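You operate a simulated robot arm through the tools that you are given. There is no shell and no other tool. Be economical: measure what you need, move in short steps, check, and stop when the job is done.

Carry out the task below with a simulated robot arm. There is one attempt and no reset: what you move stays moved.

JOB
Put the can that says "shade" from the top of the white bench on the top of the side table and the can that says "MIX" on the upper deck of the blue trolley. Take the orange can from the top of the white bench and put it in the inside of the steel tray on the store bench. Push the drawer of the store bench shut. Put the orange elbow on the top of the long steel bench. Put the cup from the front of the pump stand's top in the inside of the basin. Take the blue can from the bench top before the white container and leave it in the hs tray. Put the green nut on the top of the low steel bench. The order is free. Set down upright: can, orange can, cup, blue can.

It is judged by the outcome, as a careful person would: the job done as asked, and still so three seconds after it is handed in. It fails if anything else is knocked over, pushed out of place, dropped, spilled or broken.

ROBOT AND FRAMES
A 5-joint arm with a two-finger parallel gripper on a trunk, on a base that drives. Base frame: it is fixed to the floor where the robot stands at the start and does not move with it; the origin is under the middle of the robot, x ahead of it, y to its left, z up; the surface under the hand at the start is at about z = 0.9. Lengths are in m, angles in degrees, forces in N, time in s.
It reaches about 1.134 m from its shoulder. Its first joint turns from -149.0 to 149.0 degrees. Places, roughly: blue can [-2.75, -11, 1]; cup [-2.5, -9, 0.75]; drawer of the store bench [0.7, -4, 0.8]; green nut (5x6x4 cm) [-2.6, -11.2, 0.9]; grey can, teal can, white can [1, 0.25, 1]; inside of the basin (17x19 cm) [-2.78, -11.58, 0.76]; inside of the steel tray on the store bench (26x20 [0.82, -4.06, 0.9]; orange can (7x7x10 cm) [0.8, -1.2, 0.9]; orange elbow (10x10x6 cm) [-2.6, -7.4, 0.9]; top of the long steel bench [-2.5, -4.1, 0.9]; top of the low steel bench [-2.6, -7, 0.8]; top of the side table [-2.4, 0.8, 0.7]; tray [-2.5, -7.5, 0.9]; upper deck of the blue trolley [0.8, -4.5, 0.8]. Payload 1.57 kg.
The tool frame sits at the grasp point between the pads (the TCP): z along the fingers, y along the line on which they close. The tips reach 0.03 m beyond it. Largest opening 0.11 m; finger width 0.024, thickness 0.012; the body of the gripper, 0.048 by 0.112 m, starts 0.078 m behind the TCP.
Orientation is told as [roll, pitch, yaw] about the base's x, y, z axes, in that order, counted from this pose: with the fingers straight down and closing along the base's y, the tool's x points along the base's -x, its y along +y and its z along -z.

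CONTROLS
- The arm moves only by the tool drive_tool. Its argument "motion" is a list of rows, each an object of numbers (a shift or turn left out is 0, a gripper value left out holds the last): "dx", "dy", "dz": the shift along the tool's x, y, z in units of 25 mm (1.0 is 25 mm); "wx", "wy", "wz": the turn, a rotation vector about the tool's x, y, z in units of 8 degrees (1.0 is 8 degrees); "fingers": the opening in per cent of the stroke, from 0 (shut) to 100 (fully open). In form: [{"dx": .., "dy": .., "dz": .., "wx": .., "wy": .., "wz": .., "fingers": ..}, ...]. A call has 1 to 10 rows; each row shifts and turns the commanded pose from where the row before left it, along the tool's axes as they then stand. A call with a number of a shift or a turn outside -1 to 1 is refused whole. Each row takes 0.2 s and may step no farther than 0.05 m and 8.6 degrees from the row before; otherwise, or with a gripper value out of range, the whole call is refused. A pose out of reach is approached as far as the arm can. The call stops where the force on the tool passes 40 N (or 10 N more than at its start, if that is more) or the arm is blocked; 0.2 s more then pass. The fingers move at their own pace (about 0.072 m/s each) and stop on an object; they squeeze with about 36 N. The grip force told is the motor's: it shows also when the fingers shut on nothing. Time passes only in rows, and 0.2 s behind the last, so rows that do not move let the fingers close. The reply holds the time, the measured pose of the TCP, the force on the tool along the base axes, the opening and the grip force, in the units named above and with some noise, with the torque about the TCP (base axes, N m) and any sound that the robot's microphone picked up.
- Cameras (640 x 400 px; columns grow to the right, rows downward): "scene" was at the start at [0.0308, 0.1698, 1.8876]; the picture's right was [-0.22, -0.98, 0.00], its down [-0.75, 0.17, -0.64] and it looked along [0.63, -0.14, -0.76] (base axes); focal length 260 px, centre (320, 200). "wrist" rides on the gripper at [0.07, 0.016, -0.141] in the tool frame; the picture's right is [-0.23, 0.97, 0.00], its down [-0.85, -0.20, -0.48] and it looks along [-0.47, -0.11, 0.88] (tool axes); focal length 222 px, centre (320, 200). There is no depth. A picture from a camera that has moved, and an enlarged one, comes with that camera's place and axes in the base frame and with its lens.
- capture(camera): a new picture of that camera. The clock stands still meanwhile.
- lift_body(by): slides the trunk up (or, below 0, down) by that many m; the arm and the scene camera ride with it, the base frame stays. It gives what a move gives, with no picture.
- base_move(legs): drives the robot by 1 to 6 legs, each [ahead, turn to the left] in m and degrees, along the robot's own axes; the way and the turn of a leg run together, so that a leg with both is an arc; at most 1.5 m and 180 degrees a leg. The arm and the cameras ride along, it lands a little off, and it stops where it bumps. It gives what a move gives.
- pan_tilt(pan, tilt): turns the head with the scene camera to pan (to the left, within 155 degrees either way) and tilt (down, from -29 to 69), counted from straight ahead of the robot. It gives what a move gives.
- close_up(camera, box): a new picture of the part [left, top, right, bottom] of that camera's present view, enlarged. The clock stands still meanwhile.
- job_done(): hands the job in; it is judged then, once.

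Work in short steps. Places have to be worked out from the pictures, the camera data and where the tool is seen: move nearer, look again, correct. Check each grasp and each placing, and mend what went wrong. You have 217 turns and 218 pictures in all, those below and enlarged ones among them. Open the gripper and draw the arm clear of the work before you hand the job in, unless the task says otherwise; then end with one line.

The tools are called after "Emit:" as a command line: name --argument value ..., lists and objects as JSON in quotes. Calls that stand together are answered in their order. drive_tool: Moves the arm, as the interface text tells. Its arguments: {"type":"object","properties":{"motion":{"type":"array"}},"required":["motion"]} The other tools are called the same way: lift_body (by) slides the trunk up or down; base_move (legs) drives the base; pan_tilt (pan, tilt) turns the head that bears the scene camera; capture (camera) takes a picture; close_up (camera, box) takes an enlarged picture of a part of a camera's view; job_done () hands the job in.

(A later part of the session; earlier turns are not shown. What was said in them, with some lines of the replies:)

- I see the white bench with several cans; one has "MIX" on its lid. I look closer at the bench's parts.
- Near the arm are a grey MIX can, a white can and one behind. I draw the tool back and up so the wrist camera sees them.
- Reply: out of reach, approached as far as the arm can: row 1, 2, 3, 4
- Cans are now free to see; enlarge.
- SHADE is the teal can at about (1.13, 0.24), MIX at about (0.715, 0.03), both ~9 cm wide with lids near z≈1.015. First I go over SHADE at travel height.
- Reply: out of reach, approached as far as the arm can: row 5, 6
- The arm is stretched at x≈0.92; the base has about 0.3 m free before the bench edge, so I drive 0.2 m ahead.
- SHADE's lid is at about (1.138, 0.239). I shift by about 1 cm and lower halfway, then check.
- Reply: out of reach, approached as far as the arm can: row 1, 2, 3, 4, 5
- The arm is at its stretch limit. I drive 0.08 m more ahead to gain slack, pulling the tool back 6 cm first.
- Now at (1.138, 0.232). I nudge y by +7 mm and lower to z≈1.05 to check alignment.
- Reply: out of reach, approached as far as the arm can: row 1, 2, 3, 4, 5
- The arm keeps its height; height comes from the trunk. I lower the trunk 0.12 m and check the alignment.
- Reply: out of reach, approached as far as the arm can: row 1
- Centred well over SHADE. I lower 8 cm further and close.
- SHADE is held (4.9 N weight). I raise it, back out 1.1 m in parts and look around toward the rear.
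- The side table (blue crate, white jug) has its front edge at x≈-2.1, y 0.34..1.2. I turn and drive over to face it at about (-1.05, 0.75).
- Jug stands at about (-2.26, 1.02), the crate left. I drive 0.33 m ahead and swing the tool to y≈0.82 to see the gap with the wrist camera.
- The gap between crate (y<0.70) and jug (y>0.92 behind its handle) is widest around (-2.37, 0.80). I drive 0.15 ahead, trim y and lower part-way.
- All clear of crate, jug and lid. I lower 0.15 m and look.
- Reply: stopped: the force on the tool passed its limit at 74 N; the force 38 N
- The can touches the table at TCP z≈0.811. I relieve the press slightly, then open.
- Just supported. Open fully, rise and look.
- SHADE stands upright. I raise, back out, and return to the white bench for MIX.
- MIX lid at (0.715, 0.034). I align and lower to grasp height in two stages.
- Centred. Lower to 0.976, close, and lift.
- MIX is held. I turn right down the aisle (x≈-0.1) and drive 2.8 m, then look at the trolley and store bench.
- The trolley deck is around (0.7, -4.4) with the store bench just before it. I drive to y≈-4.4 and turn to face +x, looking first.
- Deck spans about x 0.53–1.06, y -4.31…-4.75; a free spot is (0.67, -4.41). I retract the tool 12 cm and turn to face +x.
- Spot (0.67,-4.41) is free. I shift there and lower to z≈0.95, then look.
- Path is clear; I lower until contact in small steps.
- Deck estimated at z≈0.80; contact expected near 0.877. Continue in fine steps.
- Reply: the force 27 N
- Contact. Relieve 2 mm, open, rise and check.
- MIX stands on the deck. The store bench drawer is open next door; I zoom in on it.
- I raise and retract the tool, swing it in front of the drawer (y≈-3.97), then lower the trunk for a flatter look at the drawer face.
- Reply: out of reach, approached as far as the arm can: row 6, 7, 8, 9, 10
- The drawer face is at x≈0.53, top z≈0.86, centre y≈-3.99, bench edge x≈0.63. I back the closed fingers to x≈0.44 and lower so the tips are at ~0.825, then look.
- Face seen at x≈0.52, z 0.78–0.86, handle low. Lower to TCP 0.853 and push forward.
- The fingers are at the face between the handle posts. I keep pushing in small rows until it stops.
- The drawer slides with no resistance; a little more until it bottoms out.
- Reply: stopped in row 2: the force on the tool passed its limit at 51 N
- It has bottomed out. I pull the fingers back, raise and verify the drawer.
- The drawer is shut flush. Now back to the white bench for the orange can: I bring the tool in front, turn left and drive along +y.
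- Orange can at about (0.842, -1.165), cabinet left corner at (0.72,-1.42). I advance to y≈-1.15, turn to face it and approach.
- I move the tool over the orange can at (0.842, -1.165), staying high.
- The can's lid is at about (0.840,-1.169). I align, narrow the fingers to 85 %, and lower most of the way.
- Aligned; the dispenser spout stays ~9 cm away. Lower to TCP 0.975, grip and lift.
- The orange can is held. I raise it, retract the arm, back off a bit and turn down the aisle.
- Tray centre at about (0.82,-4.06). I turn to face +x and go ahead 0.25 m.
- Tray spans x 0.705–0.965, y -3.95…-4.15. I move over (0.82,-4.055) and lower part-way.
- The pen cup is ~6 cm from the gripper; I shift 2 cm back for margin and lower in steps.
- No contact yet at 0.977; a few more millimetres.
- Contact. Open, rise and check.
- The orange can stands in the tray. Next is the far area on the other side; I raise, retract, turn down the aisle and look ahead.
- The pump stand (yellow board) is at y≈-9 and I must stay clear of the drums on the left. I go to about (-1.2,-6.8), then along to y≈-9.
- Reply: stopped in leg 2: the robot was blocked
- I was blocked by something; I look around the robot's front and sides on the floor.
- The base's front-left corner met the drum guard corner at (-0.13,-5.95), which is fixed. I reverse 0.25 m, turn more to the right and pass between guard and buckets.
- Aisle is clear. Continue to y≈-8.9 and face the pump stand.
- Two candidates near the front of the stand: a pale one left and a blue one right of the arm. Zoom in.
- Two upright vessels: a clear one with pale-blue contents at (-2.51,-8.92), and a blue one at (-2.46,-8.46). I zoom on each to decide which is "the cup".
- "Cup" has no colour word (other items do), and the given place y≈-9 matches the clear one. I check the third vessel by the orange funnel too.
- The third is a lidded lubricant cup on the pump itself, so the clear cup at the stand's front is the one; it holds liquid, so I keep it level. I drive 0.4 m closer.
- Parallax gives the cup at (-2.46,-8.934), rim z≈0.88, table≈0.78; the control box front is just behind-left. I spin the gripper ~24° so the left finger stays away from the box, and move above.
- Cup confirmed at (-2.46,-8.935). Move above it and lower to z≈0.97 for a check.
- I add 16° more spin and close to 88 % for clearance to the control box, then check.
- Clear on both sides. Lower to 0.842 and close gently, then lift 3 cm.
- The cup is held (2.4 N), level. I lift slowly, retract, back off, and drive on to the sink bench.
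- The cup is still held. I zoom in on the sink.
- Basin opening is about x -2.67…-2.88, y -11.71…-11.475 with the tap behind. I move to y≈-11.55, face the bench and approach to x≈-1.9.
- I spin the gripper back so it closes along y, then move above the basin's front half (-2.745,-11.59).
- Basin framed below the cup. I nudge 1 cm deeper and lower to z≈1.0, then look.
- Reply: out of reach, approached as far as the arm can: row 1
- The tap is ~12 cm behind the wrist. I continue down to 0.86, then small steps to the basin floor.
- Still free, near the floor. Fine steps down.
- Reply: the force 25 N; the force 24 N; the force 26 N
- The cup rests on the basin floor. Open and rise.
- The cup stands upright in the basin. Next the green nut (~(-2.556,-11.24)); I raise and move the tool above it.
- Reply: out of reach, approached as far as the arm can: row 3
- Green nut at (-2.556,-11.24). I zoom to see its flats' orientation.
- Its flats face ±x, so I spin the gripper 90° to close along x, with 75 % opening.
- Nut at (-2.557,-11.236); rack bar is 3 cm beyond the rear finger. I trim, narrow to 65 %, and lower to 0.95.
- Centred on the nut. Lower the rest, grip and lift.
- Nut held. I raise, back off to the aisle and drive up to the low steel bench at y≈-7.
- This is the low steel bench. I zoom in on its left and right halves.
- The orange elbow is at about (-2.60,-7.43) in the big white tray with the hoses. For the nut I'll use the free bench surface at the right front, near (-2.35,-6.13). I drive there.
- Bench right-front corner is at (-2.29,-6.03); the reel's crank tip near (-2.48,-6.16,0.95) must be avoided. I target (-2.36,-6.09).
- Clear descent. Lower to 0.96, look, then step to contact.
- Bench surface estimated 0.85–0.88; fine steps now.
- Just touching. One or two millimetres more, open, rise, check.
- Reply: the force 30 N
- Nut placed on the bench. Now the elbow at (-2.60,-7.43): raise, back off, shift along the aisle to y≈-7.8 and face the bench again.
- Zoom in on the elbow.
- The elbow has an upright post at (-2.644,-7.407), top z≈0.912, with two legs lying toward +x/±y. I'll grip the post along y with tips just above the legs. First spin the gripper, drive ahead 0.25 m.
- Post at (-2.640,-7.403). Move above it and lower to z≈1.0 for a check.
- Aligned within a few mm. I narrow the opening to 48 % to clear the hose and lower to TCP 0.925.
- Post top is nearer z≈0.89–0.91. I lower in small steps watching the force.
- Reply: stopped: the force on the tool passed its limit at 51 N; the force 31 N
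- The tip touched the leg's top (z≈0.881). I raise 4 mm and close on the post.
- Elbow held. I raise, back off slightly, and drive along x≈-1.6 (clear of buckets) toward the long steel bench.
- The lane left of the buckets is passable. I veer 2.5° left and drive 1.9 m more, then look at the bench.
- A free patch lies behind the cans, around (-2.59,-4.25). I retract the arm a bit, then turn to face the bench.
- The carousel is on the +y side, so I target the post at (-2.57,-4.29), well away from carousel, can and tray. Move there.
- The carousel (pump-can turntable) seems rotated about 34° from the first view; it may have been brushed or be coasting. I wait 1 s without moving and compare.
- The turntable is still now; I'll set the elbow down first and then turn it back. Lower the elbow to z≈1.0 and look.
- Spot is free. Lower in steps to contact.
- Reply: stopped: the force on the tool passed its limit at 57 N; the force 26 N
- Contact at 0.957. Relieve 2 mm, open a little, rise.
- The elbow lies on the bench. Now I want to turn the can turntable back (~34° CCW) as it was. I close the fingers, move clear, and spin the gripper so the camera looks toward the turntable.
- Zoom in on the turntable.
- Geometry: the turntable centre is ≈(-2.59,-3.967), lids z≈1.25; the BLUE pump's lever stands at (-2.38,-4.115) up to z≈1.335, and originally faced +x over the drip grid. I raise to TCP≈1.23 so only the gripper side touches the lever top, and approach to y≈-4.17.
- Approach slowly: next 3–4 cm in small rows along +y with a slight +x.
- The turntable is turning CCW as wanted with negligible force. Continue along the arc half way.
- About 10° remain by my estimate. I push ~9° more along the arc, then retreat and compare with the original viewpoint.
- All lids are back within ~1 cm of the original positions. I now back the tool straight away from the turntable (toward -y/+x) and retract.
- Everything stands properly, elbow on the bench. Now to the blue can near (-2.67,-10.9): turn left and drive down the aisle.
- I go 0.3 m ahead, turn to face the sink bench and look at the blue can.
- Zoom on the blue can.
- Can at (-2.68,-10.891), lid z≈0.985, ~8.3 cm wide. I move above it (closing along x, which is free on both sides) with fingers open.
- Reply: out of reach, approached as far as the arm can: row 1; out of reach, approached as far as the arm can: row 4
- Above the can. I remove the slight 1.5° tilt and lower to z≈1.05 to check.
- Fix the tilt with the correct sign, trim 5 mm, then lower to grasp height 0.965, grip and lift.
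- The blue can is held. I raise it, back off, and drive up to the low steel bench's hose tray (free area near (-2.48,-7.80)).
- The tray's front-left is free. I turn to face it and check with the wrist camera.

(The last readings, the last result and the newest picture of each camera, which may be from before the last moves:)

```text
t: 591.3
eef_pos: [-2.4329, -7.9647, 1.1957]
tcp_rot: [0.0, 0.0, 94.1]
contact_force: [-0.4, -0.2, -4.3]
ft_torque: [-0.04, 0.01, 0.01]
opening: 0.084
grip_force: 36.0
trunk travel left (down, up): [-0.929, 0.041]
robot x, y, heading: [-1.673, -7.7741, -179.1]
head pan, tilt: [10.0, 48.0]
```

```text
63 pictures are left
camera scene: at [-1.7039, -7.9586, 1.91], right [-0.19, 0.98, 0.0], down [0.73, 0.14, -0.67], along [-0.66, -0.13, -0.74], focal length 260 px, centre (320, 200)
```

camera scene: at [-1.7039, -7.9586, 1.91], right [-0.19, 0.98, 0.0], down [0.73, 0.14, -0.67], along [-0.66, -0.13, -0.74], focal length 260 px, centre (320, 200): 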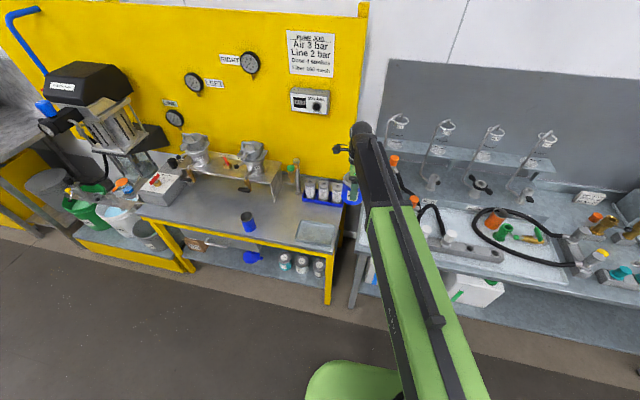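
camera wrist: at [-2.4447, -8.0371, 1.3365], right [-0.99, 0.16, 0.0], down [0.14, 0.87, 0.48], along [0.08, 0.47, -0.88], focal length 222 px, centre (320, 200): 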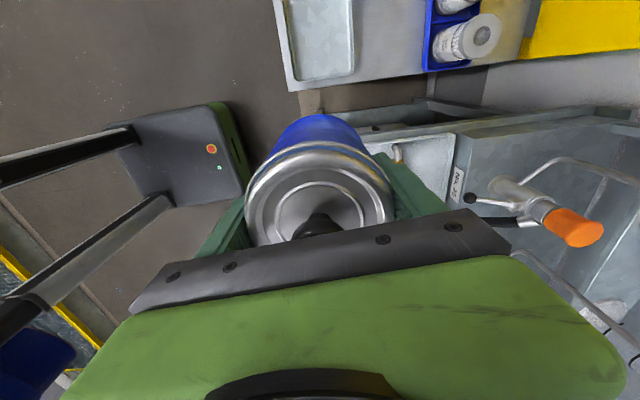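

Move to above (-2.48,-7.80) and look.

Emit:
drive_tool --motion '[{"dx": -0.96, "dy": 0.2}, {"dx": -0.96, "dy": 0.2}, {"dx": -0.96, "dy": 0.2}, {"dx": -0.96, "dy": 0.2}, {"dx": -0.96, "dy": 0.2}, {"dx": -0.96, "dy": 0.2}, {"dx": -0.96, "dy": 0.2}, {}]'

Emit:
capture --camera "wrist"

Emit:
close_up --camera "scene" --box '[320, 140, 560, 300]'

```text
t: 593.1
eef_pos: [-2.481, -7.8005, 1.1944]
tcp_rot: [0.1, 0.0, 94.0]
contact_force: [0.8, -0.4, -4.5]
ft_torque: [-0.01, 0.02, -0.03]
opening: 0.0836
grip_force: 36.2
trunk travel left (down, up): [-0.929, 0.041]
robot x, y, heading: [-1.6713, -7.7743, -179.1]
head pan, tilt: [10.0, 48.0]
```

```text
62 pictures are left
camera wrist: at [-2.4909, -7.8713, 1.3376], right [-0.99, 0.16, 0.0], down [0.14, 0.87, 0.48], along [0.08, 0.47, -0.88], focal length 222 px, centre (320, 200)
```

wrist: 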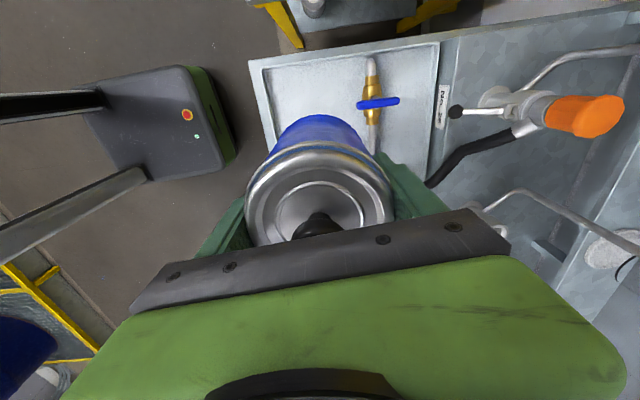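

```text
2.50 times, centred on (440, 220) of scene
camera zoom: at [-1.7035, -7.9589, 1.91], right [-0.19, 0.98, 0.0], down [0.73, 0.14, -0.67], along [-0.66, -0.13, -0.74], focal length 650 px, centre (20, 150)
```

zoom: 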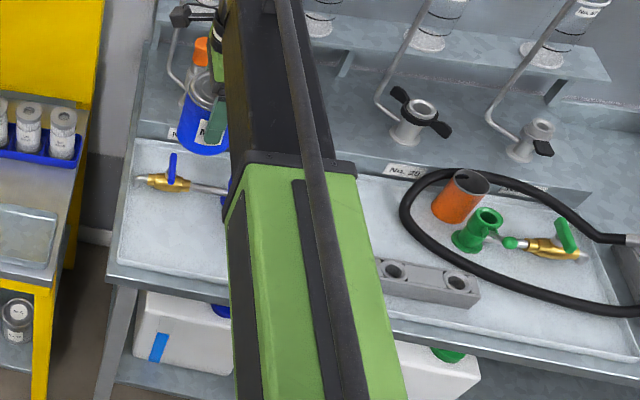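

The brass valve lies at x≈-2.58, so I shift the can to x≈-2.455 for finger clearance, then lower to z≈1.0.

Emit:
drive_tool --motion '[{"dy": -1, "dx": -0.2}, {}]'

Emit:
lift_body --by -0.19

Emit:
capture --camera "wrist"

Emit:
capture --camera "scene"

```text
t: 593.7
eef_pos: [-2.4557, -7.7944, 1.1946]
tcp_rot: [0.0, -0.1, 94.0]
contact_force: [-0.2, 0.1, -4.9]
ft_torque: [0.0, -0.01, 0.0]
opening: 0.0835
grip_force: 36.1
trunk travel left (down, up): [-0.929, 0.041]
robot x, y, heading: [-1.673, -7.7754, -178.9]
head pan, tilt: [10.0, 48.0]
```

```text
t: 595.7
eef_pos: [-2.455, -7.7942, 1.0049]
tcp_rot: [-0.1, 0.0, 94.1]
contact_force: [-0.5, -0.5, -4.4]
ft_torque: [-0.03, -0.03, 0.01]
opening: 0.0834
grip_force: 35.7
trunk travel left (down, up): [-0.739, 0.231]
robot x, y, heading: [-1.6761, -7.7729, -179.2]
head pan, tilt: [10.0, 48.0]
```

```text
60 pictures are left
camera wrist: at [-2.4651, -7.8659, 1.1476], right [-0.99, 0.16, 0.0], down [0.14, 0.87, 0.48], along [0.08, 0.47, -0.88], focal length 222 px, centre (320, 200)
```

wrist: 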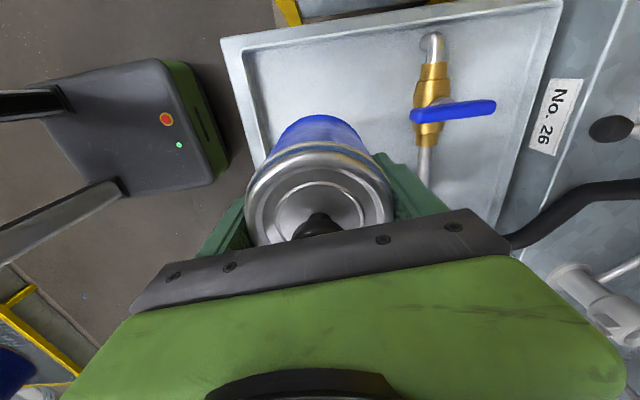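

```text
59 pictures are left
camera scene: at [-1.7035, -7.9584, 1.7201], right [-0.19, 0.98, 0.0], down [0.73, 0.14, -0.67], along [-0.66, -0.13, -0.74], focal length 260 px, centre (320, 200)
```

scene: 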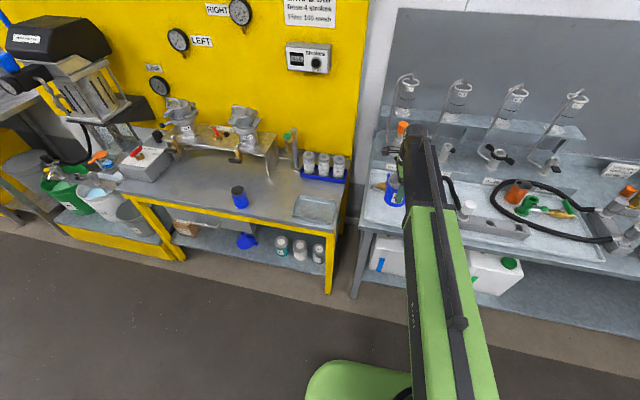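

Inside the tray and clear of valve and rim. Lower to contact.

Emit:
lift_body --by -0.06

Emit:
lift_body --by -0.01

Emit:
lift_body --by -0.007

```text
t: 596.7
eef_pos: [-2.4546, -7.7947, 0.9458]
tcp_rot: [0.0, -0.1, 94.0]
contact_force: [0.6, 0.4, -5.6]
ft_torque: [0.0, 0.01, 0.0]
opening: 0.0835
grip_force: 36.2
trunk travel left (down, up): [-0.679, 0.291]
robot x, y, heading: [-1.6718, -7.775, -179.4]
head pan, tilt: [10.0, 48.0]
```

```text
t: 597.3
eef_pos: [-2.4546, -7.7957, 0.9359]
tcp_rot: [0.0, -0.1, 93.9]
contact_force: [0.1, -0.2, -4.5]
ft_torque: [0.0, -0.02, -0.01]
opening: 0.0833
grip_force: 35.8
trunk travel left (down, up): [-0.669, 0.301]
robot x, y, heading: [-1.673, -7.7736, -179.1]
head pan, tilt: [10.0, 48.0]
```

```text
t: 597.9
eef_pos: [-2.4544, -7.7945, 0.9273]
tcp_rot: [0.0, 0.0, 94.0]
contact_force: [0.0, -0.1, -4.5]
ft_torque: [-0.01, -0.01, -0.01]
opening: 0.0833
grip_force: 35.5
trunk travel left (down, up): [-0.662, 0.308]
robot x, y, heading: [-1.673, -7.7743, -179.3]
head pan, tilt: [10.0, 48.0]
```

Still free; small steps further.

Emit:
lift_body --by -0.006

Emit:
lift_body --by -0.005

```text
t: 598.4
eef_pos: [-2.4538, -7.7947, 0.9223]
tcp_rot: [0.0, 0.0, 93.9]
contact_force: [0.6, -0.6, -5.0]
ft_torque: [-0.01, 0.01, -0.02]
opening: 0.0835
grip_force: 36.1
trunk travel left (down, up): [-0.656, 0.314]
robot x, y, heading: [-1.6729, -7.7745, -179.1]
head pan, tilt: [10.0, 48.0]
```

```text
t: 599.0
eef_pos: [-2.454, -7.7942, 0.9186]
tcp_rot: [0.3, 0.1, 94.0]
contact_force: [-8.7, -0.6, 27.1]
ft_torque: [0.06, 0.05, -0.05]
opening: 0.0835
grip_force: 35.8
trunk travel left (down, up): [-0.651, 0.319]
robot x, y, heading: [-1.6702, -7.7672, -179.4]
head pan, tilt: [10.0, 48.0]
```

Contact. Relieve slightly, open, rise, check.

Emit:
lift_body --by 0.002

Emit:
drive_tool --motion '[{"fingers": 96}, {}, {}, {}]'

Emit:
lift_body --by 0.14

Emit:
capture --camera "wrist"

```text
t: 599.5
eef_pos: [-2.4543, -7.7952, 0.9183]
tcp_rot: [-0.1, 0.1, 94.0]
contact_force: [1.4, -1.6, -1.1]
ft_torque: [-0.05, 0.08, 0.0]
opening: 0.0831
grip_force: 35.9
trunk travel left (down, up): [-0.653, 0.317]
robot x, y, heading: [-1.6735, -7.7764, -179.1]
head pan, tilt: [10.0, 48.0]
```

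```text
t: 600.5
eef_pos: [-2.4544, -7.7949, 0.9197]
tcp_rot: [0.1, 0.0, 94.0]
contact_force: [-0.1, 0.4, 0.4]
ft_torque: [0.03, -0.03, 0.02]
opening: 0.1055
grip_force: 0.0
trunk travel left (down, up): [-0.653, 0.317]
robot x, y, heading: [-1.6726, -7.7739, -179.3]
head pan, tilt: [10.0, 48.0]
```

```text
t: 602.2
eef_pos: [-2.4543, -7.794, 1.0602]
tcp_rot: [0.0, 0.0, 94.0]
contact_force: [0.5, -0.2, -0.6]
ft_torque: [0.04, -0.01, -0.02]
opening: 0.1056
grip_force: 0.0
trunk travel left (down, up): [-0.793, 0.177]
robot x, y, heading: [-1.6765, -7.7716, -178.8]
head pan, tilt: [10.0, 48.0]
```

```text
58 pictures are left
camera wrist: at [-2.4648, -7.8659, 1.2018], right [-0.99, 0.16, 0.0], down [0.14, 0.87, 0.48], along [0.08, 0.47, -0.88], focal length 222 px, centre (320, 200)
```

wrist: 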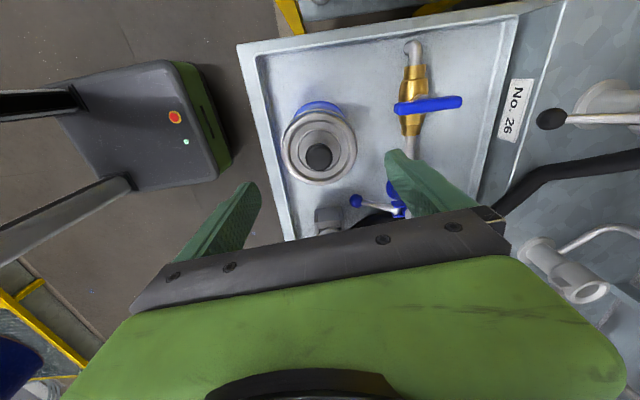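

The blue can stands upright in the hose tray; all items are done. I raise, withdraw the arm from the bench and take a last look.

Emit:
lift_body --by 0.14

Emit:
base_move --legs '[[-0.4, 0]]'

Emit:
capture --camera "scene"

```text
t: 603.8
eef_pos: [-2.4533, -7.7941, 1.1994]
tcp_rot: [0.0, 0.0, 94.1]
contact_force: [-0.3, 0.5, -0.5]
ft_torque: [0.0, -0.02, 0.03]
opening: 0.1055
grip_force: 0.1
trunk travel left (down, up): [-0.933, 0.037]
robot x, y, heading: [-1.6758, -7.7747, -179.0]
head pan, tilt: [10.0, 48.0]
```

```text
t: 606.3
eef_pos: [-2.0513, -7.7863, 1.2003]
tcp_rot: [0.1, 0.0, 93.9]
contact_force: [-0.1, -0.2, 0.5]
ft_torque: [-0.02, 0.03, -0.02]
opening: 0.1057
grip_force: 0.0
trunk travel left (down, up): [-0.933, 0.037]
robot x, y, heading: [-1.2703, -7.7673, -179.3]
head pan, tilt: [10.0, 48.0]
```

```text
57 pictures are left
camera scene: at [-1.3002, -7.9521, 1.9141], right [-0.19, 0.98, 0.0], down [0.73, 0.14, -0.67], along [-0.66, -0.13, -0.74], focal length 260 px, centre (320, 200)
```

scene: 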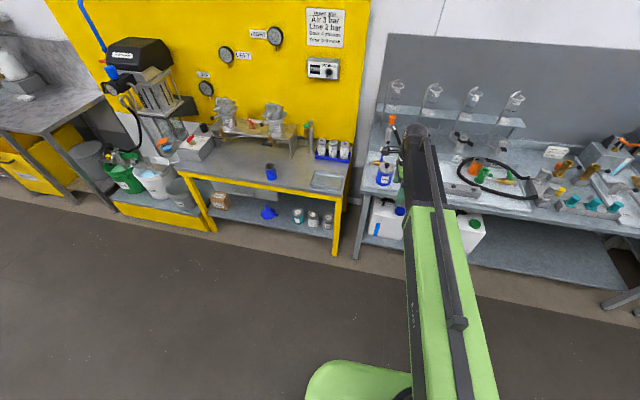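

The last view shows the blue can upright in the tray and the arm clear with the gripper open. I hand the job in.

Emit:
job_done

```text
The job is handed in.
```

All eight tasks are done and handed in. Three things to know: my arm turned the can turntable on the long steel bench about 34°, and I turned it back to within about 1 cm of where it was; the base bumped the drum guard once while driving; and I took "the cup" to be the clear graduated one at the front of the pump stand, not the blue open container beside it.
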